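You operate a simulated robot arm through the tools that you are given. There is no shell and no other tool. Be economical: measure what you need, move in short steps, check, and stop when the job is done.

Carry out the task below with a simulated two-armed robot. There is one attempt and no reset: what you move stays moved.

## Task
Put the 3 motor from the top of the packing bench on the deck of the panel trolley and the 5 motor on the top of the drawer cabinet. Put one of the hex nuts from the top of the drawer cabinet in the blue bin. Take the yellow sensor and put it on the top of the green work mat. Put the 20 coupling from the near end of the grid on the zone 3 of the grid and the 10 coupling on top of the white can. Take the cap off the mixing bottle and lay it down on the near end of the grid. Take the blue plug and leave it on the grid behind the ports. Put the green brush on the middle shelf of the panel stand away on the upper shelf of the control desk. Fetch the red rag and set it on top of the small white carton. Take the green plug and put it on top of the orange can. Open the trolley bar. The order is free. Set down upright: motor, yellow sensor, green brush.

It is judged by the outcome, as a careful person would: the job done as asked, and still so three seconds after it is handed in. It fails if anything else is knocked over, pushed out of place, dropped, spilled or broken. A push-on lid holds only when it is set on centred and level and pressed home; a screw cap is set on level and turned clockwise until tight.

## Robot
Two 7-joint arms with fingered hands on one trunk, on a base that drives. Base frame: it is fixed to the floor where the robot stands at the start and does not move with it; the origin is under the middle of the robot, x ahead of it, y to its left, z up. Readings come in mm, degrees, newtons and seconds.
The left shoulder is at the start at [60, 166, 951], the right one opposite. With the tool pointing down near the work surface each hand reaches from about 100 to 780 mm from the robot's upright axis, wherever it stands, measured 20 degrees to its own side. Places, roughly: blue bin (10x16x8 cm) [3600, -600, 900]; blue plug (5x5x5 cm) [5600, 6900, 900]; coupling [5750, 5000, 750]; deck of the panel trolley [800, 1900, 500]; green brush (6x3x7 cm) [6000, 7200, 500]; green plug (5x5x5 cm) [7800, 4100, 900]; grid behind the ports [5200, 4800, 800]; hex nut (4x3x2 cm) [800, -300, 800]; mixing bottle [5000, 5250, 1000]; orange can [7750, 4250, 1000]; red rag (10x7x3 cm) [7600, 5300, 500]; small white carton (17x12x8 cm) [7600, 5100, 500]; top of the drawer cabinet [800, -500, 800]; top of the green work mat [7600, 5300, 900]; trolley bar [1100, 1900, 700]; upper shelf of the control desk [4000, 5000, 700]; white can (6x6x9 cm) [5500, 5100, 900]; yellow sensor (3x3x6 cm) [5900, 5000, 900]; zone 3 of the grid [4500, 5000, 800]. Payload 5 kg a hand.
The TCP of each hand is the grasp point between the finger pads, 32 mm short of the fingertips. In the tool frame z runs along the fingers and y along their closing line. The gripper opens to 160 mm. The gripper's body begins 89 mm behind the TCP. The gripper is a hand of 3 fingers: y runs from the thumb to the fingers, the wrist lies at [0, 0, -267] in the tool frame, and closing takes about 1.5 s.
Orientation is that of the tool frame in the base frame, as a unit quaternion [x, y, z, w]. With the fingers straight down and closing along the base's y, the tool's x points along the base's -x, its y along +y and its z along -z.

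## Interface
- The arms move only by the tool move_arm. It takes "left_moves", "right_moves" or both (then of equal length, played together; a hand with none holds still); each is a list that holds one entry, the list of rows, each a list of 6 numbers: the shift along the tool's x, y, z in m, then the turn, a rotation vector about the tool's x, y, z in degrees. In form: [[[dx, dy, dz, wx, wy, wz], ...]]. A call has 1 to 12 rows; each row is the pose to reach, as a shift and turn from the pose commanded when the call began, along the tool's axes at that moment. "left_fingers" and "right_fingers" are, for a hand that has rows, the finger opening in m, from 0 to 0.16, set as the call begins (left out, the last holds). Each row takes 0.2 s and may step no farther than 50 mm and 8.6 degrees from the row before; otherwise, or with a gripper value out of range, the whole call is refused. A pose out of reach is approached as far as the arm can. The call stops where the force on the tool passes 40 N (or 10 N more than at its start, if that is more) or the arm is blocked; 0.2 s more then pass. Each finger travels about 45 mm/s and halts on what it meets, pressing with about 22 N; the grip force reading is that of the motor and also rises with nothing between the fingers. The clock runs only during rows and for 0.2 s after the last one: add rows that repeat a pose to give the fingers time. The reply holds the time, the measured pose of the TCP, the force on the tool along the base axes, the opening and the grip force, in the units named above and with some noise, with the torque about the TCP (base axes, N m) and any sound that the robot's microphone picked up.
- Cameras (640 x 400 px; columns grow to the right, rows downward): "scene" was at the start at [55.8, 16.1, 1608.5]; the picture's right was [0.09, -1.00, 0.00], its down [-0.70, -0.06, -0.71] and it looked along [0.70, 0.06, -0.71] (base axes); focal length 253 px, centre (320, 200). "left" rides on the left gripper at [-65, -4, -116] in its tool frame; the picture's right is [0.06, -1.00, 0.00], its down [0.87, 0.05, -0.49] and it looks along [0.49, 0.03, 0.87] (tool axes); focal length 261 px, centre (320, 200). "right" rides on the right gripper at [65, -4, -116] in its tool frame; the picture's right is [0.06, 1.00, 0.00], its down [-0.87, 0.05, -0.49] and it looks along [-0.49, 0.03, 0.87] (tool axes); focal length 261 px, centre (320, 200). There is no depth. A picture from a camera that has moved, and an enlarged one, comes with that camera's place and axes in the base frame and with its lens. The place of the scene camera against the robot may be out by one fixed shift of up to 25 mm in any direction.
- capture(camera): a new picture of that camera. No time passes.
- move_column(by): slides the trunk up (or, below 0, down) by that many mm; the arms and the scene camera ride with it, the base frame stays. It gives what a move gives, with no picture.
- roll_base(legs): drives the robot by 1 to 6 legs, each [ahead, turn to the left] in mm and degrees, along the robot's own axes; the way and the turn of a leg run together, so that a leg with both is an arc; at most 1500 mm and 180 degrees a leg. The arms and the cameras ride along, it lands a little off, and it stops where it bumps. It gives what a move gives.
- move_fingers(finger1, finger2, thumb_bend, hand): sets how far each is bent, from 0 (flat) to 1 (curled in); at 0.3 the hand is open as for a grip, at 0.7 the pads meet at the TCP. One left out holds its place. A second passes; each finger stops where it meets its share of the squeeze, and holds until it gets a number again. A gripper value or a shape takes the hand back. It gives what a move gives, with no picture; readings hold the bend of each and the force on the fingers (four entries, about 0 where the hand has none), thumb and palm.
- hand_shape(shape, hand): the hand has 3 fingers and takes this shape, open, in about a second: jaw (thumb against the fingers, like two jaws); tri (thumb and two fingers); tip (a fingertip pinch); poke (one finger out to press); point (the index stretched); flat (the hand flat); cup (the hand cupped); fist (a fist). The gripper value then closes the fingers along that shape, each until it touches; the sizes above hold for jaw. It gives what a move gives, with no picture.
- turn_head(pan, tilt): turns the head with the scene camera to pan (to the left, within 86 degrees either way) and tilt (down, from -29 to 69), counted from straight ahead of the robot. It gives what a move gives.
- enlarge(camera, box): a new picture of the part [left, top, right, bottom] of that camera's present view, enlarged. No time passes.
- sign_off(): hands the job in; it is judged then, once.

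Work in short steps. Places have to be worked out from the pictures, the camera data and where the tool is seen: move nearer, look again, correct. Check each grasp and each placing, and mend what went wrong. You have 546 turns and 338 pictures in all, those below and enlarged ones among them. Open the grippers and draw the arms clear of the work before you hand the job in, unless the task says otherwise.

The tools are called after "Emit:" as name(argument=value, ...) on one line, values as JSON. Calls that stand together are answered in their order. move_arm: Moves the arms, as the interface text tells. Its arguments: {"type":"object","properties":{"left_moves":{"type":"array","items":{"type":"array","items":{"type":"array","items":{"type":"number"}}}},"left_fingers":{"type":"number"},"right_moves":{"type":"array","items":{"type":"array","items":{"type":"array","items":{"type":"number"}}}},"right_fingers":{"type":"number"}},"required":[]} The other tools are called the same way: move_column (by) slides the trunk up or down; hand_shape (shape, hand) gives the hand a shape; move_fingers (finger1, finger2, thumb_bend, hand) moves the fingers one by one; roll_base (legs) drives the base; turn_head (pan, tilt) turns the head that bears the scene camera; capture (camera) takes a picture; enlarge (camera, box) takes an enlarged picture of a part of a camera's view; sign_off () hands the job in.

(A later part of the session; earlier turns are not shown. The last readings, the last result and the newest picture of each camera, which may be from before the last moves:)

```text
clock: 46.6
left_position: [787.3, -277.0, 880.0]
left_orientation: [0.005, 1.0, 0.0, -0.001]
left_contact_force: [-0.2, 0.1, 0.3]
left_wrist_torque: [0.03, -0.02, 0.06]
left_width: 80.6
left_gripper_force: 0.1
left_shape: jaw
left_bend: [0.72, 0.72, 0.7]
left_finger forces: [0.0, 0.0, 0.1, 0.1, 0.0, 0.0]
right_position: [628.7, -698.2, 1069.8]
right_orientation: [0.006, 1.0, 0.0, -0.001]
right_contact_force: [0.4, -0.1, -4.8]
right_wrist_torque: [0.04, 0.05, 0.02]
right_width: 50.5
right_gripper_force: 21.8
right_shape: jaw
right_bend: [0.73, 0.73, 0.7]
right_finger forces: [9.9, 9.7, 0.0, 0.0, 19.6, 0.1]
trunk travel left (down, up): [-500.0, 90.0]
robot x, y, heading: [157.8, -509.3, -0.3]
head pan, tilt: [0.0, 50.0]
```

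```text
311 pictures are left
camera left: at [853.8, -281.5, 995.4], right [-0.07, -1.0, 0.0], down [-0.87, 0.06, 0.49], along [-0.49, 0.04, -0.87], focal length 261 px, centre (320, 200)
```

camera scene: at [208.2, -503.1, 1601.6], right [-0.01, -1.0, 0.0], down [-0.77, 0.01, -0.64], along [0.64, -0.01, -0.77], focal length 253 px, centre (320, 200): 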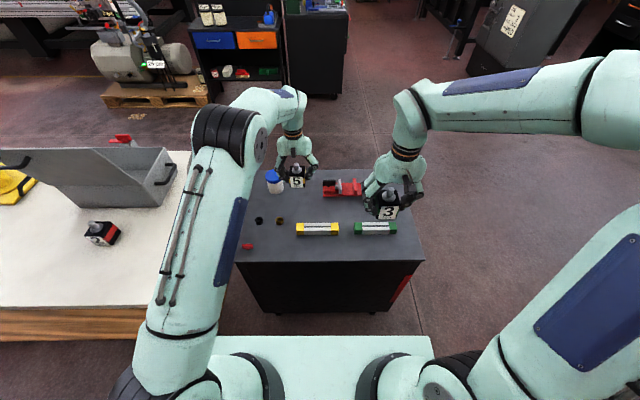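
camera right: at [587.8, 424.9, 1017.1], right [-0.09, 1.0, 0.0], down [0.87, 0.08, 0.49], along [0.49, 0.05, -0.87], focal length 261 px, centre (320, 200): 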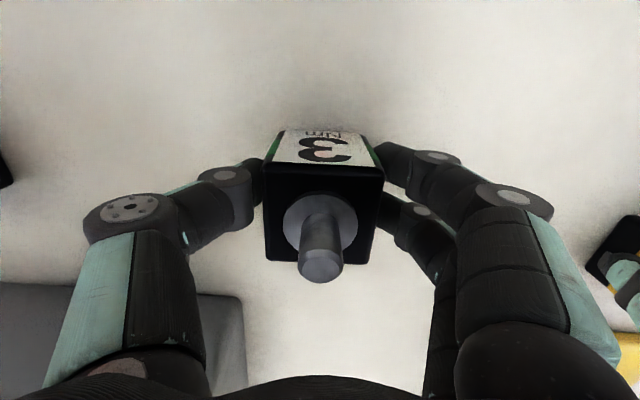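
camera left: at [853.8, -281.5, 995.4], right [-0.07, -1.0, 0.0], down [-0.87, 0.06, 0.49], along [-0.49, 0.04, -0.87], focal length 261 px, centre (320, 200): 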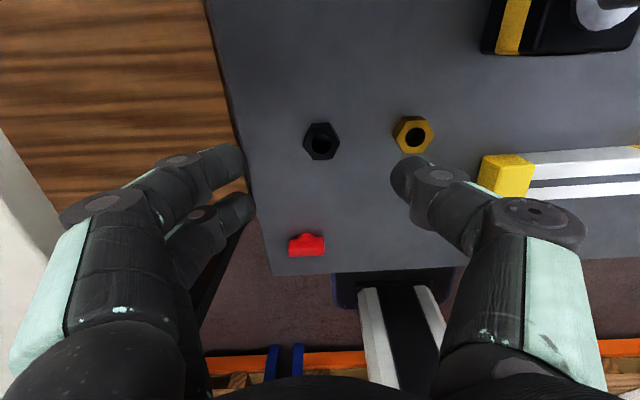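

The nut is centred. The gold nut is close to the thumb, so I narrow the opening to 58 mm before descending.

Emit:
move_arm(left_moves=[[[-0.004, 0.003, 0, 0, 0, 0], [-0.004, 0.003, 0, 0, 0, 0], [-0.004, 0.003, 0, 0, 0, 0], [-0.004, 0.003, 0.03, 0, 0, 0], [-0.004, 0.003, 0.05, 0, 0, 0]]], left_fingers=0.056)

Emit:
capture(camera="left")

```text
clock: 47.9
left_position: [791.6, -272.8, 828.9]
left_orientation: [0.005, 1.0, 0.001, 0.0]
left_contact_force: [0.8, 0.1, -0.7]
left_wrist_torque: [0.0, 0.01, 0.0]
left_width: 56.6
left_gripper_force: 0.1
left_shape: jaw
left_bend: [0.73, 0.73, 0.7]
left_finger forces: [0.0, 0.1, 0.1, 0.0, 0.0, 0.0]
right_position: [627.8, -698.0, 1069.8]
right_orientation: [0.005, 1.0, 0.0, 0.0]
right_contact_force: [-0.3, -0.2, -4.6]
right_wrist_torque: [0.0, 0.03, 0.02]
right_width: 50.9
right_gripper_force: 21.7
right_shape: jaw
right_bend: [0.73, 0.73, 0.7]
right_finger forces: [9.9, 9.8, 0.0, 0.0, 19.6, 0.1]
trunk travel left (down, up): [-500.0, 90.0]
robot x, y, heading: [151.7, -512.7, -0.5]
head pan, tilt: [0.0, 50.0]
```

```text
310 pictures are left
camera left: at [857.2, -276.3, 945.3], right [-0.07, -1.0, 0.0], down [-0.87, 0.06, 0.49], along [-0.49, 0.04, -0.87], focal length 261 px, centre (320, 200)
```

left: 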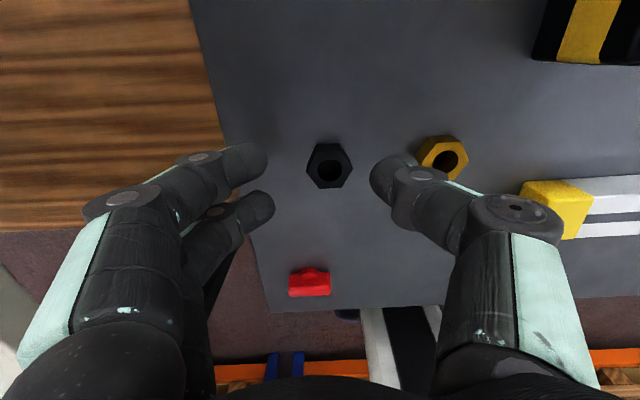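

A small y correction of -4 mm, descend to TCP z≈805 and close.

Emit:
move_arm(left_moves=[[[-0.001, -0.003, 0.012, 0, 0, 0], [-0.001, -0.003, 0.024, 0, 0, 0]]])

Emit:
move_arm(left_moves=[[[0, 0, 0, 0, 0, 0], [0, 0, 0, 0, 0, 0], [0, 0, 0, 0, 0, 0], [0, 0, 0, 0, 0, 0], [0, 0, 0, 0, 0, 0]]], left_fingers=0)

Emit:
capture(camera="left")

```text
clock: 48.5
left_position: [792.4, -274.6, 806.4]
left_orientation: [0.005, 1.0, 0.0, 0.001]
left_contact_force: [-0.8, 0.2, 0.5]
left_wrist_torque: [0.0, -0.02, 0.03]
left_width: 56.2
left_gripper_force: 0.1
left_shape: jaw
left_bend: [0.73, 0.73, 0.7]
left_finger forces: [0.0, 0.1, 0.1, 0.0, 0.1, 0.1]
right_position: [627.6, -699.2, 1070.4]
right_orientation: [0.005, 1.0, 0.0, 0.0]
right_contact_force: [0.5, 0.2, -4.8]
right_wrist_torque: [-0.01, 0.01, 0.0]
right_width: 50.7
right_gripper_force: 21.7
right_shape: jaw
right_bend: [0.73, 0.73, 0.7]
right_finger forces: [9.9, 9.8, 0.1, 0.0, 19.5, 0.0]
trunk travel left (down, up): [-500.0, 90.0]
robot x, y, heading: [154.7, -507.5, -0.7]
head pan, tilt: [0.0, 50.0]
```

```text
clock: 49.6
left_position: [792.8, -275.8, 807.4]
left_orientation: [0.004, 1.0, 0.0, 0.0]
left_contact_force: [0.1, 0.5, 3.0]
left_wrist_torque: [0.04, 0.02, 0.01]
left_width: 3.0
left_gripper_force: 21.9
left_shape: jaw
left_bend: [0.66, 0.71, 0.7]
left_finger forces: [0.0, 11.1, 0.0, 0.0, 15.6, 0.1]
right_position: [627.0, -698.1, 1070.2]
right_orientation: [0.005, 1.0, 0.0, 0.0]
right_contact_force: [1.4, -0.4, -4.9]
right_wrist_torque: [-0.02, 0.04, -0.01]
right_width: 50.7
right_gripper_force: 21.9
right_shape: jaw
right_bend: [0.73, 0.73, 0.7]
right_finger forces: [9.8, 9.7, 0.0, 0.1, 19.7, 0.0]
trunk travel left (down, up): [-500.0, 90.0]
robot x, y, heading: [154.8, -510.5, -0.6]
head pan, tilt: [0.0, 50.0]
```

```text
309 pictures are left
camera left: at [857.9, -280.2, 922.1], right [-0.07, -1.0, 0.0], down [-0.87, 0.06, 0.49], along [-0.49, 0.04, -0.87], focal length 261 px, centre (320, 200)
```

left: 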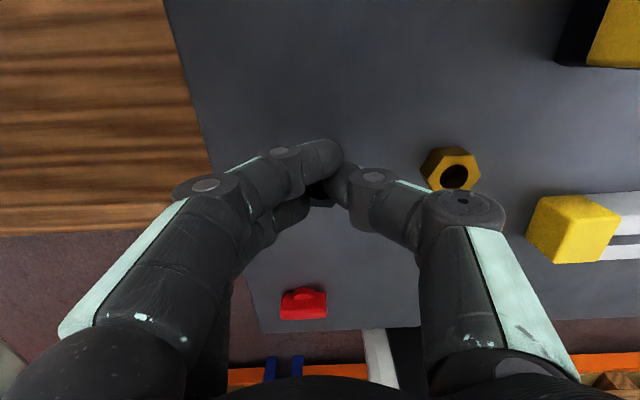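

The grip was off: one finger passed in front of the nut. I open, rise a little and look again.

Emit:
move_arm(left_moves=[[[0, 0, 0, 0, 0, 0], [0, 0, 0, 0, 0, 0], [0, 0, 0, 0, 0, 0], [0, 0, 0, 0, 0, 0], [0, 0, -0.04, 0, 0, 0], [0, 0, -0.07, 0, 0, 0]]], left_fingers=0.056)

Emit:
hand_shape(hand="left", shape="tip")

Emit:
capture(camera="left")

```text
clock: 51.0
left_position: [791.5, -275.3, 874.7]
left_orientation: [0.005, 1.0, 0.0, 0.0]
left_contact_force: [0.5, -0.4, -0.4]
left_wrist_torque: [-0.02, -0.01, 0.02]
left_width: 55.7
left_gripper_force: 0.1
left_shape: jaw
left_bend: [0.73, 0.73, 0.7]
left_finger forces: [0.0, 0.0, 0.0, 0.1, 0.0, 0.0]
right_position: [628.4, -698.3, 1070.9]
right_orientation: [0.005, 1.0, 0.0, 0.0]
right_contact_force: [0.0, 0.6, -4.9]
right_wrist_torque: [-0.01, -0.01, -0.01]
right_width: 50.5
right_gripper_force: 21.6
right_shape: jaw
right_bend: [0.73, 0.73, 0.7]
right_finger forces: [9.8, 9.9, 0.0, 0.1, 19.6, 0.0]
trunk travel left (down, up): [-500.0, 90.0]
robot x, y, heading: [159.4, -513.8, -0.6]
head pan, tilt: [0.0, 50.0]
```

```text
clock: 52.0
left_position: [792.7, -276.0, 875.7]
left_orientation: [0.005, 1.0, 0.0, 0.0]
left_contact_force: [-0.3, -1.1, 0.2]
left_wrist_torque: [0.0, 0.0, 0.0]
left_width: 159.9
left_gripper_force: 0.0
left_shape: tip
left_bend: [0.3, 0.3, 0.3]
left_finger forces: [0.0, 0.0, 0.0, 0.0, 0.1, 0.0]
right_position: [627.4, -697.8, 1070.3]
right_orientation: [0.005, 1.0, 0.0, 0.0]
right_contact_force: [-0.3, 0.4, -4.5]
right_wrist_torque: [-0.02, 0.04, -0.02]
right_width: 50.6
right_gripper_force: 22.7
right_shape: jaw
right_bend: [0.73, 0.73, 0.7]
right_finger forces: [9.9, 9.8, 0.0, 0.0, 19.7, 0.0]
trunk travel left (down, up): [-500.0, 90.0]
robot x, y, heading: [154.0, -510.6, -0.6]
head pan, tilt: [0.0, 50.0]
```

```text
308 pictures are left
camera left: at [857.7, -280.1, 990.7], right [-0.07, -1.0, 0.0], down [-0.87, 0.06, 0.49], along [-0.49, 0.04, -0.87], focal length 261 px, centre (320, 200)
```

left: 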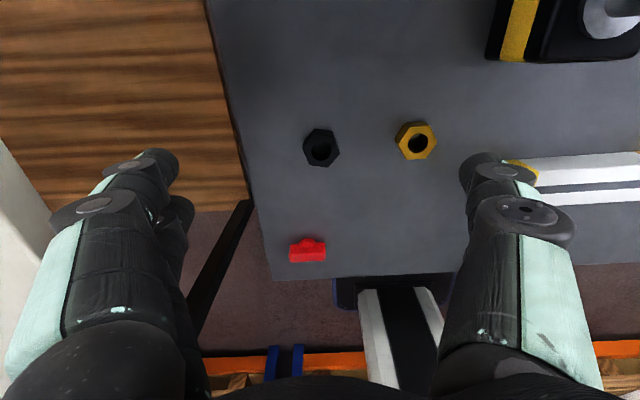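

I partly close in this shape to see how the tips lie.

Emit:
move_arm(left_moves=[[[0, 0, 0, 0, 0, 0], [0, 0, 0, 0, 0, 0], [0, 0, 0, 0, 0, 0], [0, 0, 0, 0, 0, 0], [0, 0, 0, 0, 0, 0], [0, 0, 0, 0, 0, 0]]], left_fingers=0.056)

Emit:
capture(camera="left")

```text
clock: 53.4
left_position: [792.8, -275.3, 875.6]
left_orientation: [0.006, 1.0, 0.0, 0.0]
left_contact_force: [-0.6, -0.2, 0.4]
left_wrist_torque: [0.01, 0.02, -0.01]
left_width: 56.6
left_gripper_force: 0.1
left_shape: tip
left_bend: [0.73, 0.73, 0.7]
left_finger forces: [0.0, 0.0, 0.0, 0.1, 0.1, 0.1]
right_position: [628.3, -698.3, 1070.3]
right_orientation: [0.005, 1.0, 0.0, 0.0]
right_contact_force: [-0.8, 0.9, -5.1]
right_wrist_torque: [-0.02, 0.06, 0.0]
right_width: 50.6
right_gripper_force: 21.6
right_shape: jaw
right_bend: [0.73, 0.73, 0.7]
right_finger forces: [9.9, 9.7, 0.0, 0.1, 19.5, 0.0]
trunk travel left (down, up): [-500.0, 90.0]
robot x, y, heading: [155.6, -510.5, -1.0]
head pan, tilt: [0.0, 50.0]
```

```text
307 pictures are left
camera left: at [857.7, -280.1, 991.0], right [-0.07, -1.0, 0.0], down [-0.87, 0.06, 0.49], along [-0.49, 0.04, -0.87], focal length 261 px, centre (320, 200)
```

left: 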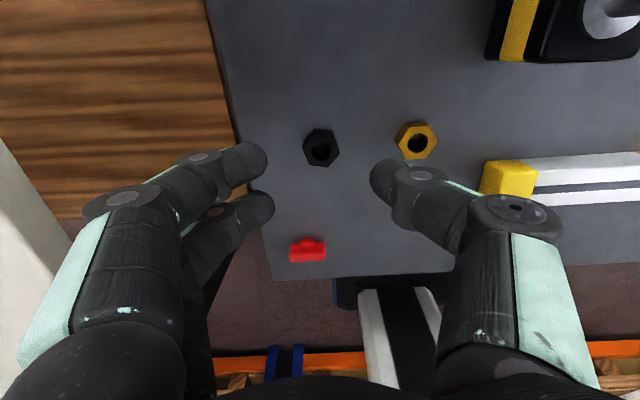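

I enlarge to see which way the nut's flats lie.

Emit:
enlarge(camera="left", box=[260, 110, 460, 235])

```text
3.20 times, centred on (360, 172) of left
camera zoom: at [857.7, -280.1, 991.0], right [-0.07, -1.0, 0.0], down [-0.87, 0.06, 0.49], along [-0.49, 0.04, -0.87], focal length 834 px, centre (192, 288)
```

zoom: 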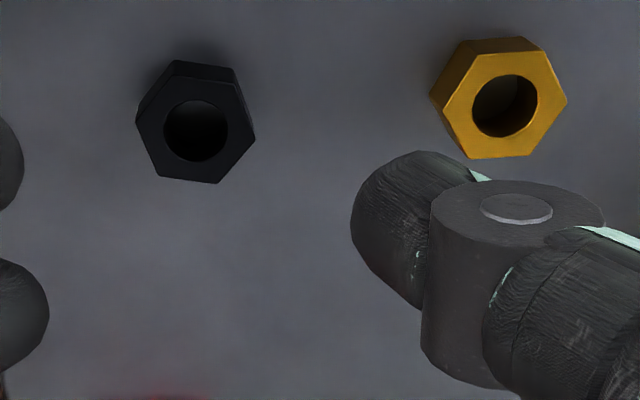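

The nut shows corners along my closing line; I turn the hand 32° about the tool axis so the pads meet flats, thumb away from the gold nut.

Emit:
move_arm(left_moves=[[[0, 0, 0, 0, 0, 8], [0, 0, 0, 0, 0, 16], [0, 0, 0, 0, 0, 24], [0, 0, 0, 0, 0, 32], [0, 0, 0.03, 0, 0, 32]]])

Emit:
enlarge(camera="left", box=[200, 100, 440, 250])

```text
clock: 54.5
left_position: [794.8, -274.3, 846.8]
left_orientation: [0.281, 0.96, 0.0, 0.001]
left_contact_force: [-0.5, -0.1, 0.5]
left_wrist_torque: [0.0, 0.0, -0.02]
left_width: 56.5
left_gripper_force: 0.1
left_shape: tip
left_bend: [0.73, 0.73, 0.7]
left_finger forces: [0.0, 0.0, 0.0, 0.0, 0.1, 0.1]
right_position: [628.2, -698.1, 1070.4]
right_orientation: [0.006, 1.0, 0.0, -0.001]
right_contact_force: [0.5, 0.1, -5.0]
right_wrist_torque: [0.02, 0.04, -0.02]
right_width: 50.8
right_gripper_force: 22.0
right_shape: jaw
right_bend: [0.73, 0.73, 0.7]
right_finger forces: [9.9, 9.8, 0.1, 0.1, 19.6, 0.0]
trunk travel left (down, up): [-500.0, 90.0]
robot x, y, heading: [156.3, -513.2, -0.5]
head pan, tilt: [0.0, 50.0]
```

```text
2.67 times, centred on (320, 175) of left
camera zoom: at [847.4, -312.7, 961.9], right [-0.59, -0.81, 0.0], down [-0.7, 0.52, 0.49], along [-0.4, 0.29, -0.87], focal length 695 px, centre (320, 267)
```

zoom: 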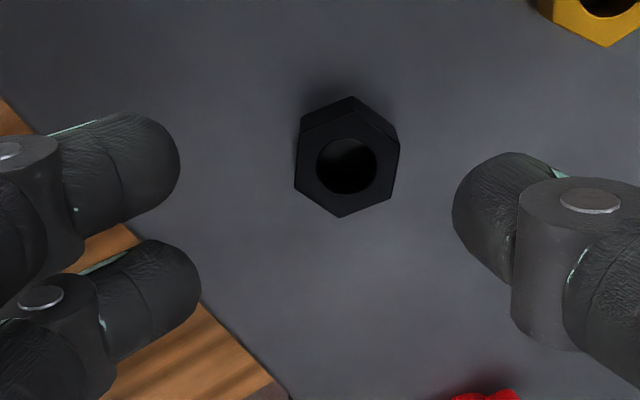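

Flats now face the pads. I correct by (3,-8) mm, descend to z≈805 and close.

Emit:
move_arm(left_moves=[[[0.003, -0.008, 0.02, 0, 0, 0], [0.003, -0.008, 0.043, 0, 0, 0]]])

Emit:
move_arm(left_moves=[[[0, 0, 0, 0, 0, 0], [0, 0, 0, 0, 0, 0], [0, 0, 0, 0, 0, 0], [0, 0, 0, 0, 0, 0], [0, 0, 0, 0, 0, 0]]], left_fingers=0)

Emit:
enlarge(camera="left", box=[200, 100, 440, 250])

```text
clock: 55.1
left_position: [785.6, -280.2, 803.7]
left_orientation: [0.282, 0.959, 0.0, 0.0]
left_contact_force: [-0.1, 0.7, -0.3]
left_wrist_torque: [-0.01, 0.01, 0.01]
left_width: 56.4
left_gripper_force: 0.0
left_shape: tip
left_bend: [0.73, 0.73, 0.7]
left_finger forces: [0.0, 0.0, 0.1, 0.1, 0.0, 0.1]
right_position: [627.7, -699.1, 1069.8]
right_orientation: [0.005, 1.0, 0.0, 0.001]
right_contact_force: [0.4, -0.3, -5.1]
right_wrist_torque: [-0.01, 0.05, -0.02]
right_width: 50.6
right_gripper_force: 22.2
right_shape: jaw
right_bend: [0.73, 0.73, 0.7]
right_finger forces: [9.9, 9.7, 0.0, 0.0, 19.7, 0.0]
trunk travel left (down, up): [-500.0, 90.0]
robot x, y, heading: [156.9, -510.5, -0.6]
head pan, tilt: [0.0, 50.0]
```

```text
clock: 56.4
left_position: [788.2, -280.0, 805.2]
left_orientation: [0.281, 0.96, -0.001, 0.001]
left_contact_force: [1.6, 0.6, 12.3]
left_wrist_torque: [-0.01, -0.01, 0.02]
left_width: 8.7
left_gripper_force: 22.4
left_shape: tip
left_bend: [0.69, 0.72, 0.7]
left_finger forces: [11.7, 14.6, 0.1, 0.1, 23.9, 0.0]
right_position: [626.7, -698.7, 1070.4]
right_orientation: [0.004, 1.0, -0.001, 0.0]
right_contact_force: [0.0, 0.5, -4.1]
right_wrist_torque: [0.0, 0.02, -0.02]
right_width: 50.6
right_gripper_force: 22.2
right_shape: jaw
right_bend: [0.73, 0.73, 0.7]
right_finger forces: [10.0, 9.8, 0.0, 0.0, 19.6, 0.1]
trunk travel left (down, up): [-500.0, 90.0]
robot x, y, heading: [152.8, -510.4, -0.6]
head pan, tilt: [0.0, 50.0]
```

```text
2.67 times, centred on (320, 175) of left
camera zoom: at [839.8, -318.9, 920.9], right [-0.59, -0.81, 0.0], down [-0.7, 0.51, 0.49], along [-0.39, 0.29, -0.87], focal length 695 px, centre (320, 267)
```

zoom: 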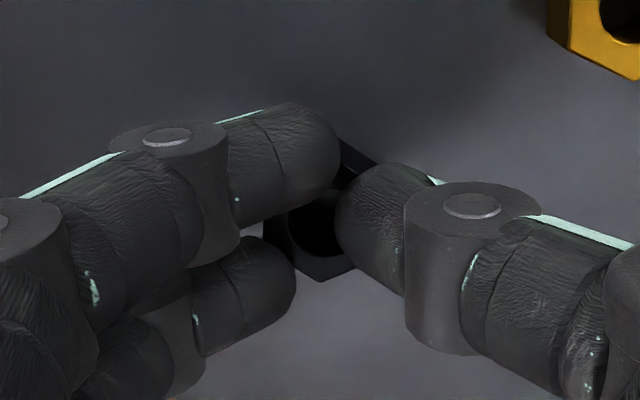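

The round fingertips ride on the nut's upper edge; I need to be lower. I open, then lower until the tips nearly touch the surface.

Emit:
move_arm(left_moves=[[[0, 0, -0.003, 0, 0, 0], [0, 0, -0.003, 0, 0, 0], [0, 0, -0.003, 0, 0, 0], [0, 0, -0.003, 0, 0, 0], [0, 0, -0.003, 0, 0, 0]]], left_fingers=0.056)

Emit:
move_arm(left_moves=[[[0, 0, 0.003, 0, 0, 0], [0, 0, 0.006, 0, 0, 0], [0, 0, 0.009, 0, 0, 0], [0, 0, 0.011, 0, 0, 0]]])

Emit:
enlarge(camera="left", box=[200, 100, 440, 250])

```text
clock: 57.5
left_position: [787.0, -280.9, 807.6]
left_orientation: [0.281, 0.96, 0.001, 0.0]
left_contact_force: [-0.4, 0.6, -0.2]
left_wrist_torque: [-0.03, 0.02, 0.0]
left_width: 55.4
left_gripper_force: 0.1
left_shape: tip
left_bend: [0.73, 0.73, 0.7]
left_finger forces: [0.0, 0.1, 0.1, 0.0, 0.0, 0.0]
right_position: [627.1, -697.3, 1069.6]
right_orientation: [0.005, 1.0, 0.001, 0.0]
right_contact_force: [-0.2, 0.0, -5.1]
right_wrist_torque: [0.01, 0.02, -0.01]
right_width: 51.0
right_gripper_force: 21.8
right_shape: jaw
right_bend: [0.73, 0.73, 0.7]
right_finger forces: [10.0, 9.7, 0.0, 0.1, 19.6, 0.1]
trunk travel left (down, up): [-500.0, 90.0]
robot x, y, heading: [153.1, -512.7, -0.6]
head pan, tilt: [0.0, 50.0]
```

```text
clock: 58.5
left_position: [785.2, -280.3, 795.2]
left_orientation: [0.281, 0.96, 0.0, 0.0]
left_contact_force: [0.9, 0.0, 0.3]
left_wrist_torque: [-0.01, -0.05, 0.0]
left_width: 55.6
left_gripper_force: 0.1
left_shape: tip
left_bend: [0.73, 0.73, 0.7]
left_finger forces: [0.1, 0.0, 0.0, 0.0, 0.1, 0.0]
right_position: [627.2, -698.3, 1070.1]
right_orientation: [0.006, 1.0, -0.001, -0.001]
right_contact_force: [0.2, 0.0, -3.9]
right_wrist_torque: [0.05, 0.0, 0.0]
right_width: 50.7
right_gripper_force: 22.2
right_shape: jaw
right_bend: [0.73, 0.73, 0.7]
right_finger forces: [9.9, 9.7, 0.1, 0.0, 19.6, 0.1]
trunk travel left (down, up): [-500.0, 90.0]
robot x, y, heading: [152.4, -507.8, -0.7]
head pan, tilt: [0.0, 50.0]
```

```text
2.67 times, centred on (320, 175) of left
camera zoom: at [839.3, -319.1, 911.6], right [-0.59, -0.81, 0.0], down [-0.7, 0.51, 0.49], along [-0.4, 0.29, -0.87], focal length 695 px, centre (320, 267)
```

zoom: 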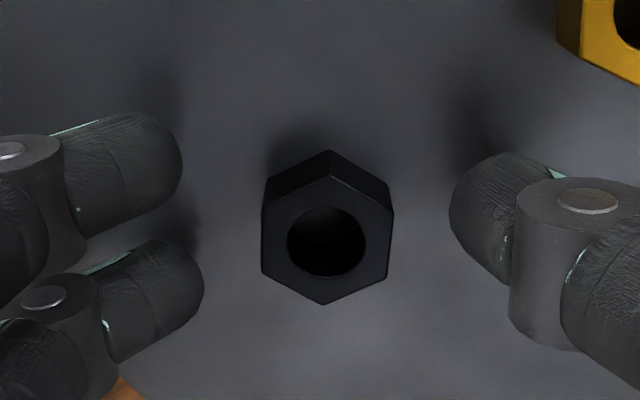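

Shadows show the tips still above the surface; lower further in small steps.

Emit:
move_arm(left_moves=[[[0, 0, 0.003, 0, 0, 0], [0, 0, 0.006, 0, 0, 0], [0, 0, 0.008, 0, 0, 0]]])

Emit:
enlarge(camera="left", box=[200, 100, 440, 250])

```text
clock: 59.4
left_position: [786.1, -281.1, 791.8]
left_orientation: [0.281, 0.96, 0.001, 0.003]
left_contact_force: [-2.3, 3.7, 35.6]
left_wrist_torque: [0.1, 0.22, 0.1]
left_width: 57.7
left_gripper_force: 0.0
left_shape: tip
left_bend: [0.74, 0.74, 0.7]
left_finger forces: [8.7, 9.6, 0.1, 0.1, 17.1, 0.0]
right_position: [625.1, -698.3, 1071.0]
right_orientation: [0.005, 1.0, 0.001, 0.001]
right_contact_force: [0.0, -0.8, -4.6]
right_wrist_torque: [0.01, 0.02, 0.0]
right_width: 50.8
right_gripper_force: 22.3
right_shape: jaw
right_bend: [0.73, 0.73, 0.7]
right_finger forces: [9.9, 9.9, 0.0, 0.0, 19.6, 0.0]
trunk travel left (down, up): [-500.0, 90.0]
robot x, y, heading: [154.9, -508.8, -1.0]
head pan, tilt: [0.0, 50.0]
```

```text
2.67 times, centred on (320, 175) of left
camera zoom: at [838.4, -319.0, 908.3], right [-0.59, -0.81, 0.0], down [-0.71, 0.51, 0.49], along [-0.39, 0.29, -0.87], focal length 695 px, centre (320, 267)
```

zoom: 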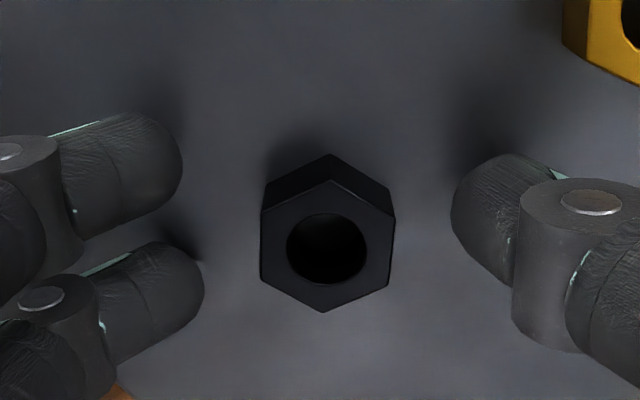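

Tips touched the surface (≈z 762). I rise 6 mm and close.

Emit:
move_arm(left_moves=[[[0, 0, -0.006, 0, 0, 0], [0, 0, -0.006, 0, 0, 0]]])

Emit:
move_arm(left_moves=[[[0, 0, 0, 0, 0, 0], [0, 0, 0, 0, 0, 0], [0, 0, 0, 0, 0, 0], [0, 0, 0, 0, 0, 0], [0, 0, 0, 0, 0, 0]]], left_fingers=0)

Emit:
enlarge(camera="left", box=[200, 100, 440, 250])

```text
clock: 60.0
left_position: [784.4, -281.7, 793.6]
left_orientation: [0.281, 0.96, 0.0, -0.001]
left_contact_force: [0.8, 0.2, 4.0]
left_wrist_torque: [0.09, -0.14, -0.02]
left_width: 56.7
left_gripper_force: 0.1
left_shape: tip
left_bend: [0.74, 0.74, 0.7]
left_finger forces: [2.4, 1.7, 0.0, 0.1, 0.0, 0.0]
right_position: [627.4, -698.7, 1069.7]
right_orientation: [0.006, 1.0, 0.0, 0.0]
right_contact_force: [0.0, 0.5, -4.7]
right_wrist_torque: [0.01, 0.03, 0.01]
right_width: 50.6
right_gripper_force: 22.2
right_shape: jaw
right_bend: [0.73, 0.73, 0.7]
right_finger forces: [9.9, 9.7, 0.0, 0.0, 19.6, 0.0]
trunk travel left (down, up): [-500.0, 90.0]
robot x, y, heading: [155.4, -510.7, -0.8]
head pan, tilt: [0.0, 50.0]
```

```text
clock: 61.1
left_position: [785.4, -281.3, 794.3]
left_orientation: [0.28, 0.96, 0.0, 0.001]
left_contact_force: [0.3, 0.2, -0.1]
left_wrist_torque: [0.0, 0.01, 0.01]
left_width: 18.2
left_gripper_force: 22.3
left_shape: tip
left_bend: [0.75, 0.73, 0.68]
left_finger forces: [4.7, 14.1, 0.0, 0.0, 19.4, 0.1]
right_position: [627.2, -698.6, 1070.4]
right_orientation: [0.006, 1.0, 0.0, 0.0]
right_contact_force: [0.0, -0.6, -4.5]
right_wrist_torque: [0.02, 0.0, -0.03]
right_width: 50.5
right_gripper_force: 21.9
right_shape: jaw
right_bend: [0.73, 0.73, 0.7]
right_finger forces: [9.9, 9.8, 0.0, 0.0, 19.6, 0.0]
trunk travel left (down, up): [-500.0, 90.0]
robot x, y, heading: [155.6, -513.4, -0.6]
head pan, tilt: [0.0, 50.0]
```

```text
2.67 times, centred on (320, 175) of left
camera zoom: at [838.4, -319.3, 909.9], right [-0.59, -0.81, 0.0], down [-0.7, 0.51, 0.49], along [-0.4, 0.29, -0.87], focal length 695 px, centre (320, 267)
```

zoom: 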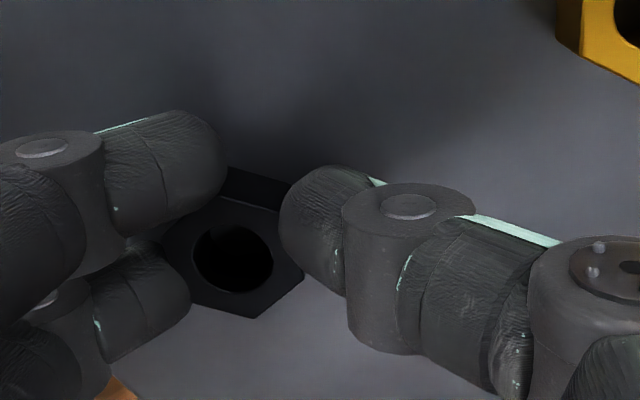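

The nut now looks held at its sides. I lift 60 mm gently and check.

Emit:
move_arm(left_moves=[[[0, 0, -0.01, 0, 0, 0], [0, 0, -0.03, 0, 0, 0], [0, 0, -0.06, 0, 0, 0], [0, 0, -0.09, 0, 0, 0]]])

Emit:
capture(camera="left")

```text
clock: 62.1
left_position: [786.2, -282.3, 885.7]
left_orientation: [0.282, 0.959, 0.0, 0.0]
left_contact_force: [-0.8, 0.1, -0.5]
left_wrist_torque: [0.01, 0.0, 0.0]
left_width: 18.2
left_gripper_force: 22.4
left_shape: tip
left_bend: [0.75, 0.73, 0.68]
left_finger forces: [4.8, 14.2, 0.1, 0.1, 19.2, 0.0]
right_position: [627.5, -698.2, 1070.3]
right_orientation: [0.005, 1.0, 0.0, 0.0]
right_contact_force: [-0.1, -0.2, -4.9]
right_wrist_torque: [0.01, 0.03, 0.03]
right_width: 51.1
right_gripper_force: 21.9
right_shape: jaw
right_bend: [0.73, 0.73, 0.7]
right_finger forces: [9.8, 9.8, 0.1, 0.0, 19.6, 0.0]
trunk travel left (down, up): [-500.0, 90.0]
robot x, y, heading: [153.0, -511.0, -0.9]
head pan, tilt: [0.0, 50.0]
```

```text
300 pictures are left
camera left: at [838.7, -319.7, 1000.1], right [-0.59, -0.81, 0.0], down [-0.7, 0.51, 0.49], along [-0.4, 0.29, -0.87], focal length 261 px, centre (320, 200)
```

left: 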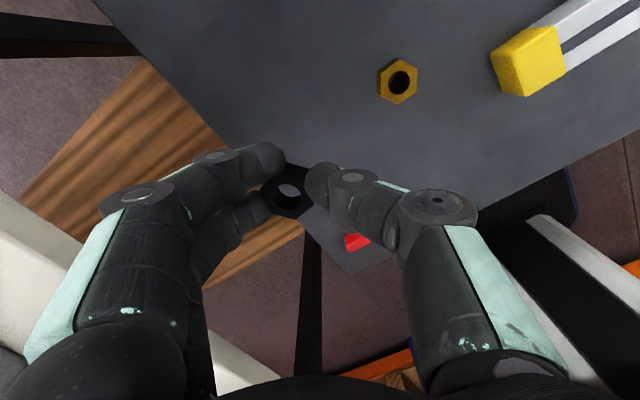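

Nut is held. I bring the left hand to a carry pose, then back off and drive toward the trolley, stopping short to look.

Emit:
move_arm(left_moves=[[[0, 0, -0.045, 0, 0, 0], [0, 0, -0.09, 0, 0, 0], [0.025, -0.016, -0.13, 0, 0, 0], [0.05, -0.032, -0.16, 0, 0, 0], [0.085, -0.055, -0.18, 0, 0, 0], [0.12, -0.075, -0.18, 0, 0, 0], [0.15, -0.09, -0.18, 0, 0, 0]]])

Emit:
roll_base(legs=[[-310, 0], [0, 90.7], [1350, 0]])

Emit:
turn_head(pan=-30, tilt=35)

Emit:
capture(camera="scene")

```text
clock: 63.8
left_position: [609.0, -272.5, 1065.1]
left_orientation: [0.281, 0.96, 0.0, 0.0]
left_contact_force: [0.9, -1.2, -0.8]
left_wrist_torque: [-0.02, 0.01, 0.01]
left_width: 17.9
left_gripper_force: 21.9
left_shape: tip
left_bend: [0.75, 0.73, 0.68]
left_finger forces: [5.1, 14.1, 0.0, 0.1, 19.3, 0.0]
right_position: [626.1, -697.7, 1069.8]
right_orientation: [0.005, 1.0, 0.0, 0.0]
right_contact_force: [-0.2, -1.0, -4.6]
right_wrist_torque: [0.02, 0.03, 0.01]
right_width: 50.4
right_gripper_force: 22.4
right_shape: jaw
right_bend: [0.73, 0.73, 0.7]
right_finger forces: [9.9, 9.8, 0.1, 0.0, 19.5, 0.0]
trunk travel left (down, up): [-500.0, 90.0]
robot x, y, heading: [156.4, -508.0, -0.5]
head pan, tilt: [0.0, 50.0]
```

```text
clock: 75.9
left_position: [-422.8, 1259.5, 1065.4]
left_orientation: [-0.492, 0.871, 0.001, 0.0]
left_contact_force: [0.5, 0.6, 0.3]
left_wrist_torque: [0.0, -0.03, 0.02]
left_width: 17.9
left_gripper_force: 21.7
left_shape: tip
left_bend: [0.75, 0.73, 0.68]
left_finger forces: [5.1, 13.8, 0.0, 0.0, 18.8, 0.0]
right_position: [1.5, 1289.3, 1069.9]
right_orientation: [0.713, -0.702, 0.0, 0.0]
right_contact_force: [0.7, 0.3, -4.9]
right_wrist_torque: [-0.05, 0.0, 0.01]
right_width: 50.6
right_gripper_force: 21.6
right_shape: jaw
right_bend: [0.73, 0.73, 0.7]
right_finger forces: [9.7, 9.7, 0.0, 0.0, 19.5, 0.0]
trunk travel left (down, up): [-500.0, 90.0]
robot x, y, heading: [-173.6, 810.6, 90.9]
head pan, tilt: [0.0, 50.0]
```

```text
clock: 76.9
left_position: [-422.0, 1258.9, 1065.2]
left_orientation: [-0.492, 0.871, 0.0, 0.0]
left_contact_force: [0.7, 0.0, -0.4]
left_wrist_torque: [-0.01, -0.02, 0.0]
left_width: 17.8
left_gripper_force: 21.7
left_shape: tip
left_bend: [0.75, 0.73, 0.68]
left_finger forces: [5.2, 13.8, 0.0, 0.1, 18.9, 0.0]
right_position: [1.6, 1288.5, 1070.3]
right_orientation: [0.713, -0.701, 0.0, 0.0]
right_contact_force: [0.2, 0.3, -5.2]
right_wrist_torque: [-0.04, 0.01, 0.01]
right_width: 50.5
right_gripper_force: 21.9
right_shape: jaw
right_bend: [0.73, 0.73, 0.7]
right_finger forces: [9.8, 9.7, 0.1, 0.0, 19.5, 0.0]
trunk travel left (down, up): [-500.0, 90.0]
robot x, y, heading: [-174.2, 814.1, 90.8]
head pan, tilt: [-30.0, 35.0]
```

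```text
299 pictures are left
camera scene: at [-124.0, 867.7, 1623.3], right [0.87, -0.49, 0.0], down [-0.28, -0.5, -0.82], along [0.4, 0.72, -0.57], focal length 253 px, centre (320, 200)
```

scene: 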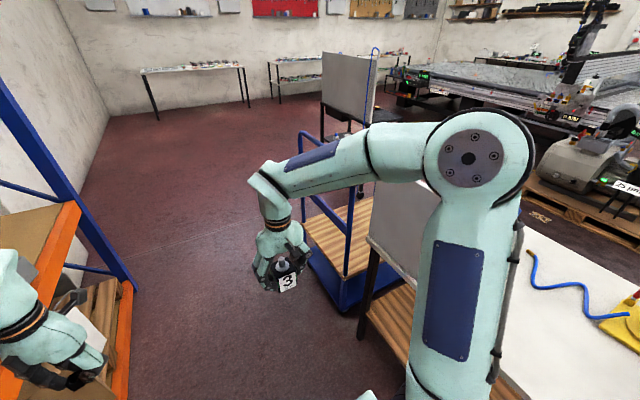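

The trolley (blue frame, wooden deck) lies beyond the grey panel. I drive on to y≈1900 and turn to face it.

Emit:
roll_base(legs=[[1080, 0.5], [0, -91]])

Emit:
turn_head(pan=0, tilt=40)

Emit:
capture(camera="scene")

```text
clock: 86.2
left_position: [256.9, 2149.2, 1064.4]
left_orientation: [0.261, 0.965, 0.0, 0.0]
left_contact_force: [0.6, 0.7, -1.3]
left_wrist_torque: [0.0, -0.01, -0.02]
left_width: 18.0
left_gripper_force: 22.4
left_shape: tip
left_bend: [0.75, 0.73, 0.68]
left_finger forces: [5.2, 13.4, 0.0, 0.0, 18.3, 0.1]
right_position: [292.7, 1725.5, 1069.9]
right_orientation: [-0.015, 1.0, 0.0, 0.0]
right_contact_force: [-0.4, -0.9, -4.6]
right_wrist_torque: [0.03, 0.01, 0.01]
right_width: 50.4
right_gripper_force: 21.8
right_shape: jaw
right_bend: [0.73, 0.73, 0.7]
right_finger forces: [9.6, 9.6, 0.1, 0.0, 19.4, 0.1]
trunk travel left (down, up): [-500.0, 90.0]
robot x, y, heading: [-189.3, 1889.9, 1.5]
head pan, tilt: [-30.0, 35.0]
```

```text
clock: 87.2
left_position: [256.6, 2150.1, 1064.9]
left_orientation: [0.261, 0.965, 0.0, -0.001]
left_contact_force: [0.2, -0.2, -1.1]
left_wrist_torque: [0.02, 0.03, 0.0]
left_width: 18.0
left_gripper_force: 22.1
left_shape: tip
left_bend: [0.75, 0.73, 0.68]
left_finger forces: [5.3, 13.4, 0.0, 0.0, 18.3, 0.0]
right_position: [291.7, 1724.0, 1071.1]
right_orientation: [-0.014, 1.0, 0.0, 0.0]
right_contact_force: [0.3, -0.2, -5.9]
right_wrist_torque: [0.0, 0.06, 0.04]
right_width: 50.1
right_gripper_force: 22.3
right_shape: jaw
right_bend: [0.73, 0.73, 0.7]
right_finger forces: [9.9, 9.7, 0.1, 0.1, 19.5, 0.0]
trunk travel left (down, up): [-500.0, 90.0]
robot x, y, heading: [-189.9, 1894.5, 1.8]
head pan, tilt: [0.0, 40.0]
```

```text
298 pictures are left
camera scene: at [-127.8, 1902.1, 1615.8], right [0.03, -1.0, 0.0], down [-0.64, -0.02, -0.77], along [0.77, 0.02, -0.64], focal length 253 px, centre (320, 200)
```

scene: 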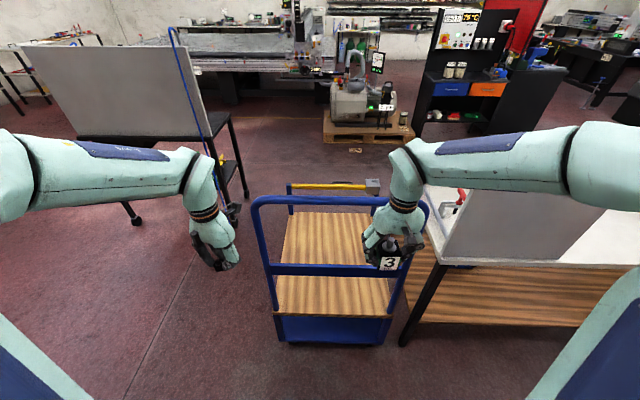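

The trolley deck spans about x 410–1090, y 1610–2130; the yellow bar is across its far end (x≈1105, z≈700) with a grey box at y≈1618. I drive around its left side to the far end, avoiding the stand near (1957,2742).

Emit:
roll_base(legs=[[0, 88.2], [710, 0], [0, -90], [1340, 0], [0, -45]])

Emit:
capture(camera="scene")

```text
clock: 103.1
left_position: [1321.6, 2792.3, 1063.5]
left_orientation: [0.296, 0.955, -0.005, -0.008]
left_contact_force: [-13.2, 0.4, 4.3]
left_wrist_torque: [-0.33, -2.11, -0.56]
left_width: 17.4
left_gripper_force: 22.2
left_shape: tip
left_bend: [0.75, 0.73, 0.68]
left_finger forces: [5.7, 13.5, 0.0, 0.0, 18.5, 0.0]
right_position: [1339.4, 2367.5, 1068.2]
right_orientation: [0.016, 1.0, -0.001, -0.001]
right_contact_force: [-0.2, -0.6, -4.1]
right_wrist_torque: [0.0, 0.0, -0.01]
right_width: 50.1
right_gripper_force: 22.2
right_shape: jaw
right_bend: [0.73, 0.73, 0.7]
right_finger forces: [9.9, 9.9, 0.0, 0.0, 19.7, 0.0]
trunk travel left (down, up): [-500.0, 90.0]
robot x, y, heading: [870.7, 2565.1, -1.7]
head pan, tilt: [0.0, 40.0]
stopped in leg 4: the force on the tool passed its limit (the readings are from after the stop); the commanded pose is now the measured one
```

```text
297 pictures are left
camera scene: at [930.2, 2571.9, 1615.7], right [-0.03, -1.0, 0.0], down [-0.64, 0.02, -0.77], along [0.77, -0.02, -0.64], focal length 253 px, centre (320, 200)
```

scene: 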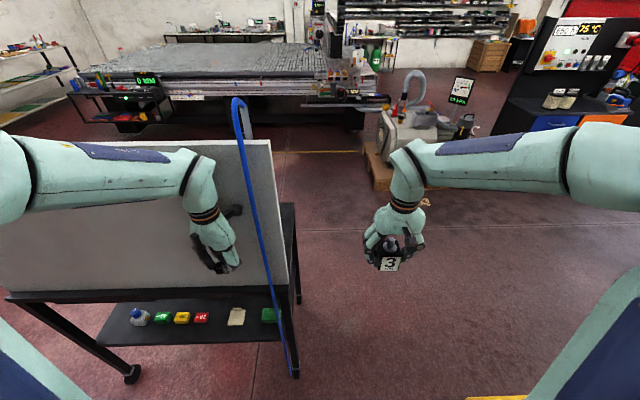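

The left hand touched the grey panel of the stand (nearer than I judged). I back straight off and check.

Emit:
roll_base(legs=[[-250, 0]])

Emit:
capture(camera="scene")

Emit:
capture(camera="left")

```text
clock: 104.9
left_position: [1065.7, 2799.6, 1064.2]
left_orientation: [0.296, 0.955, -0.005, -0.008]
left_contact_force: [0.4, -0.4, 0.2]
left_wrist_torque: [0.01, -0.03, 0.02]
left_width: 17.3
left_gripper_force: 21.4
left_shape: tip
left_bend: [0.75, 0.73, 0.68]
left_finger forces: [5.6, 13.6, 0.1, 0.1, 18.4, 0.0]
right_position: [1082.4, 2375.1, 1069.8]
right_orientation: [0.017, 1.0, -0.001, -0.001]
right_contact_force: [0.0, -0.1, -4.7]
right_wrist_torque: [-0.02, -0.01, -0.02]
right_width: 50.0
right_gripper_force: 22.0
right_shape: jaw
right_bend: [0.73, 0.73, 0.7]
right_finger forces: [9.9, 9.8, 0.1, 0.0, 19.7, 0.1]
trunk travel left (down, up): [-500.0, 90.0]
robot x, y, heading: [615.5, 2571.7, -2.0]
head pan, tilt: [0.0, 40.0]
```

```text
296 pictures are left
camera scene: at [674.1, 2579.9, 1615.8], right [-0.03, -1.0, 0.0], down [-0.64, 0.02, -0.77], along [0.77, -0.02, -0.64], focal length 253 px, centre (320, 200)
```

scene: 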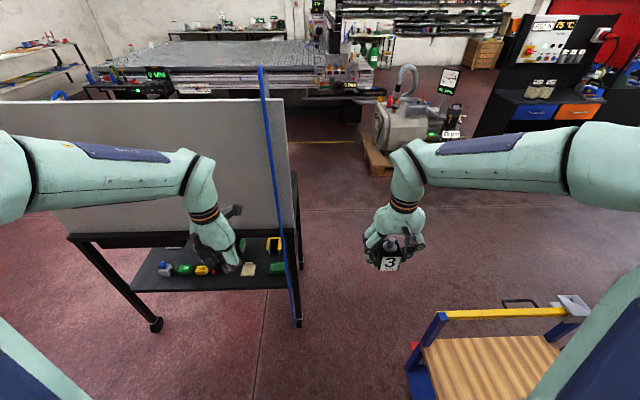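

```text
295 pictures are left
camera left: at [1119.6, 2760.8, 1179.1], right [-0.62, -0.79, 0.01], down [-0.68, 0.54, 0.5], along [-0.4, 0.3, -0.86], focal length 261 px, centre (320, 200)
```

left: 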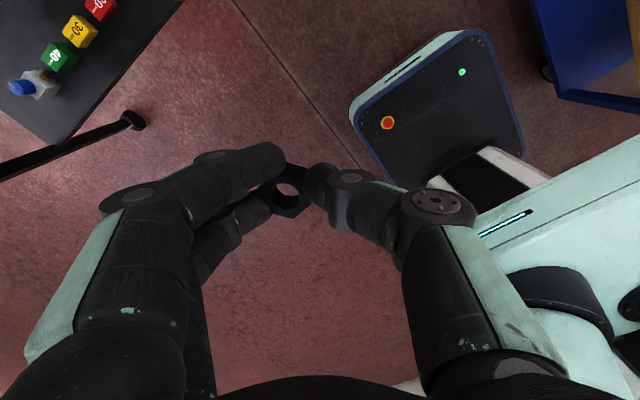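

The stand is unmoved and upright (its front at x≈1420, y 2690–3600). Let me zoom on the trolley bar to understand how it opens.

Emit:
turn_head(pan=-45, tilt=42)

Emit:
capture(camera="scene")

```text
clock: 106.0
left_position: [1066.7, 2800.3, 1065.3]
left_orientation: [0.296, 0.955, -0.005, -0.008]
left_contact_force: [0.6, -0.1, -0.3]
left_wrist_torque: [-0.02, 0.01, 0.0]
left_width: 17.2
left_gripper_force: 21.8
left_shape: tip
left_bend: [0.75, 0.73, 0.68]
left_finger forces: [5.7, 13.7, 0.0, 0.1, 18.5, 0.0]
right_position: [1083.9, 2373.8, 1069.2]
right_orientation: [0.017, 1.0, -0.001, -0.002]
right_contact_force: [-0.2, 0.0, -5.7]
right_wrist_torque: [-0.01, 0.03, -0.02]
right_width: 50.2
right_gripper_force: 21.2
right_shape: jaw
right_bend: [0.73, 0.73, 0.7]
right_finger forces: [9.9, 9.8, 0.0, 0.0, 19.7, 0.0]
trunk travel left (down, up): [-500.0, 90.0]
robot x, y, heading: [615.4, 2571.5, -1.8]
head pan, tilt: [-45.0, 42.0]
```

```text
294 pictures are left
camera scene: at [647.8, 2521.6, 1612.8], right [-0.73, -0.69, 0.0], down [-0.46, 0.49, -0.74], along [0.51, -0.54, -0.67], focal length 253 px, centre (320, 200)
```

scene: 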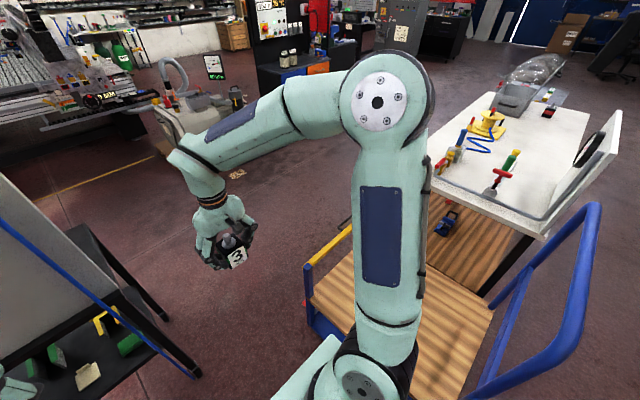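

I tuck the left hand inward so it clears the stand, then drive slightly rightward to about (950,2500) and turn to face the trolley's side to place motor 3.

Emit:
move_arm(left_moves=[[[-0.021, -0.031, 0, 0, 0, 0], [-0.042, -0.062, 0, 0, 0, 0], [-0.063, -0.093, 0, 0, 0, 0], [-0.085, -0.124, 0, 0, 0, 0]]])

Emit:
roll_base(legs=[[0, -10], [320, 0], [0, -78]])

Emit:
turn_head(pan=0, tilt=50)

Emit:
capture(camera="scene")

```text
clock: 107.0
left_position: [1067.6, 2648.2, 1062.5]
left_orientation: [0.296, 0.955, -0.005, -0.009]
left_contact_force: [0.5, -1.7, 0.0]
left_wrist_torque: [-0.01, -0.03, -0.01]
left_width: 17.4
left_gripper_force: 22.1
left_shape: tip
left_bend: [0.75, 0.73, 0.68]
left_finger forces: [5.6, 13.5, 0.1, 0.0, 18.3, 0.0]
right_position: [1084.6, 2372.9, 1067.3]
right_orientation: [0.017, 1.0, 0.0, -0.001]
right_contact_force: [-0.4, 0.4, -4.0]
right_wrist_torque: [0.02, 0.05, -0.01]
right_width: 50.0
right_gripper_force: 21.8
right_shape: jaw
right_bend: [0.73, 0.73, 0.7]
right_finger forces: [9.8, 9.8, 0.0, 0.1, 19.7, 0.0]
trunk travel left (down, up): [-500.0, 90.0]
robot x, y, heading: [614.7, 2572.7, -2.0]
head pan, tilt: [-45.0, 42.0]
```

```text
clock: 113.2
left_position: [1035.3, 2059.5, 1063.5]
left_orientation: [0.872, 0.49, 0.002, -0.009]
left_contact_force: [-0.7, -0.3, 0.1]
left_wrist_torque: [-0.02, 0.02, 0.0]
left_width: 17.4
left_gripper_force: 22.0
left_shape: tip
left_bend: [0.75, 0.73, 0.68]
left_finger forces: [5.6, 12.9, 0.1, 0.0, 17.7, 0.0]
right_position: [760.2, 2027.6, 1068.0]
right_orientation: [0.7, 0.714, 0.0, 0.0]
right_contact_force: [0.4, -0.1, -4.5]
right_wrist_torque: [0.01, 0.01, 0.04]
right_width: 50.1
right_gripper_force: 22.0
right_shape: jaw
right_bend: [0.73, 0.73, 0.7]
right_finger forces: [9.8, 9.5, 0.0, 0.1, 19.2, 0.0]
trunk travel left (down, up): [-500.0, 90.0]
robot x, y, heading: [932.6, 2507.0, -89.1]
head pan, tilt: [-45.0, 42.0]
```

```text
clock: 114.3
left_position: [1033.7, 2060.1, 1061.9]
left_orientation: [0.872, 0.49, 0.002, -0.01]
left_contact_force: [-0.7, 0.1, -0.4]
left_wrist_torque: [0.0, 0.02, 0.0]
left_width: 17.4
left_gripper_force: 21.9
left_shape: tip
left_bend: [0.75, 0.73, 0.68]
left_finger forces: [5.6, 13.0, 0.0, 0.0, 17.7, 0.0]
right_position: [761.3, 2027.9, 1067.7]
right_orientation: [0.701, 0.713, 0.0, -0.002]
right_contact_force: [0.2, -0.2, -4.8]
right_wrist_torque: [0.06, 0.0, 0.02]
right_width: 49.9
right_gripper_force: 22.3
right_shape: jaw
right_bend: [0.73, 0.73, 0.7]
right_finger forces: [9.7, 9.5, 0.0, 0.0, 19.2, 0.0]
trunk travel left (down, up): [-500.0, 90.0]
robot x, y, heading: [934.2, 2507.7, -89.0]
head pan, tilt: [0.0, 50.0]
```

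```text
293 pictures are left
camera scene: at [939.4, 2467.5, 1601.6], right [-1.0, -0.02, 0.0], down [-0.02, 0.77, -0.64], along [0.01, -0.64, -0.77], focal length 253 px, centre (320, 200)
```

scene: 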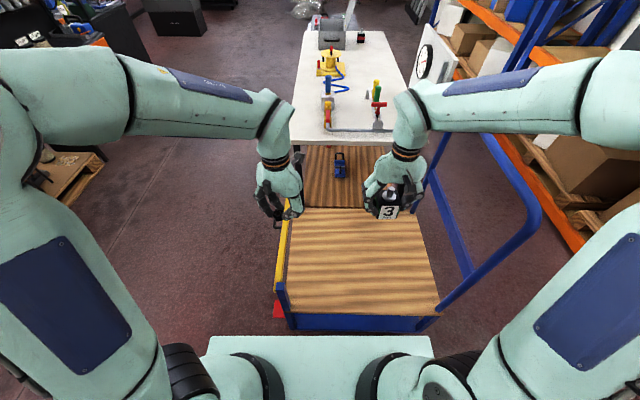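

Right hand with motor 3 is already above the deck at (761,2028). I lower it straight down by 470 mm.

Emit:
move_arm(right_moves=[[[0, 0, 0.045, 0, 0, 0], [0, 0, 0.09, 0, 0, 0], [0, 0, 0.135, 0, 0, 0], [0, 0, 0.18, 0, 0, 0], [0, 0, 0.225, 0, 0, 0], [0, 0, 0.27, 0, 0, 0], [0, 0, 0.315, 0, 0, 0], [0, 0, 0.36, 0, 0, 0], [0, 0, 0.4, 0, 0, 0], [0, 0, 0.435, 0, 0, 0], [0, 0, 0.455, 0, 0, 0], [0, 0, 0.465, 0, 0, 0]]])

Emit:
capture(camera="right")

Emit:
capture(camera="scene")

```text
clock: 116.9
left_position: [1035.5, 2058.6, 1062.4]
left_orientation: [0.872, 0.49, 0.002, -0.01]
left_contact_force: [0.8, -0.3, -0.4]
left_wrist_torque: [0.03, 0.05, 0.0]
left_width: 17.5
left_gripper_force: 22.1
left_shape: tip
left_bend: [0.75, 0.73, 0.68]
left_finger forces: [5.4, 13.0, 0.1, 0.0, 17.7, 0.0]
right_position: [759.0, 2030.1, 602.5]
right_orientation: [0.701, 0.714, 0.002, -0.001]
right_contact_force: [0.4, 0.1, -4.9]
right_wrist_torque: [0.04, 0.01, 0.0]
right_width: 50.0
right_gripper_force: 21.6
right_shape: jaw
right_bend: [0.73, 0.73, 0.7]
right_finger forces: [9.7, 9.5, 0.1, 0.1, 19.5, 0.0]
trunk travel left (down, up): [-500.0, 90.0]
robot x, y, heading: [936.3, 2504.8, -88.9]
head pan, tilt: [0.0, 50.0]
```

```text
292 pictures are left
camera right: at [754.1, 2094.7, 718.8], right [1.0, 0.08, 0.0], down [0.07, -0.87, 0.49], along [0.04, -0.49, -0.87], focal length 261 px, centre (320, 200)
```

right: 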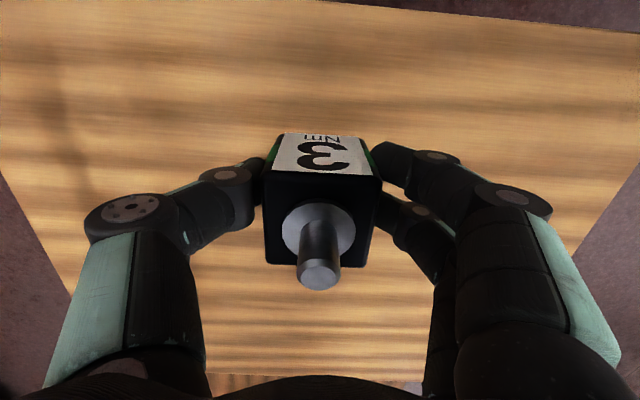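

```text
291 pictures are left
camera scene: at [939.6, 2467.3, 1601.6], right [-1.0, -0.02, 0.0], down [-0.02, 0.77, -0.64], along [0.01, -0.64, -0.77], focal length 253 px, centre (320, 200)
```

scene: 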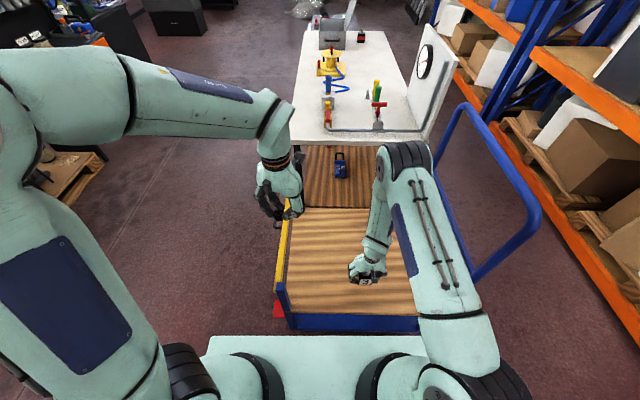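

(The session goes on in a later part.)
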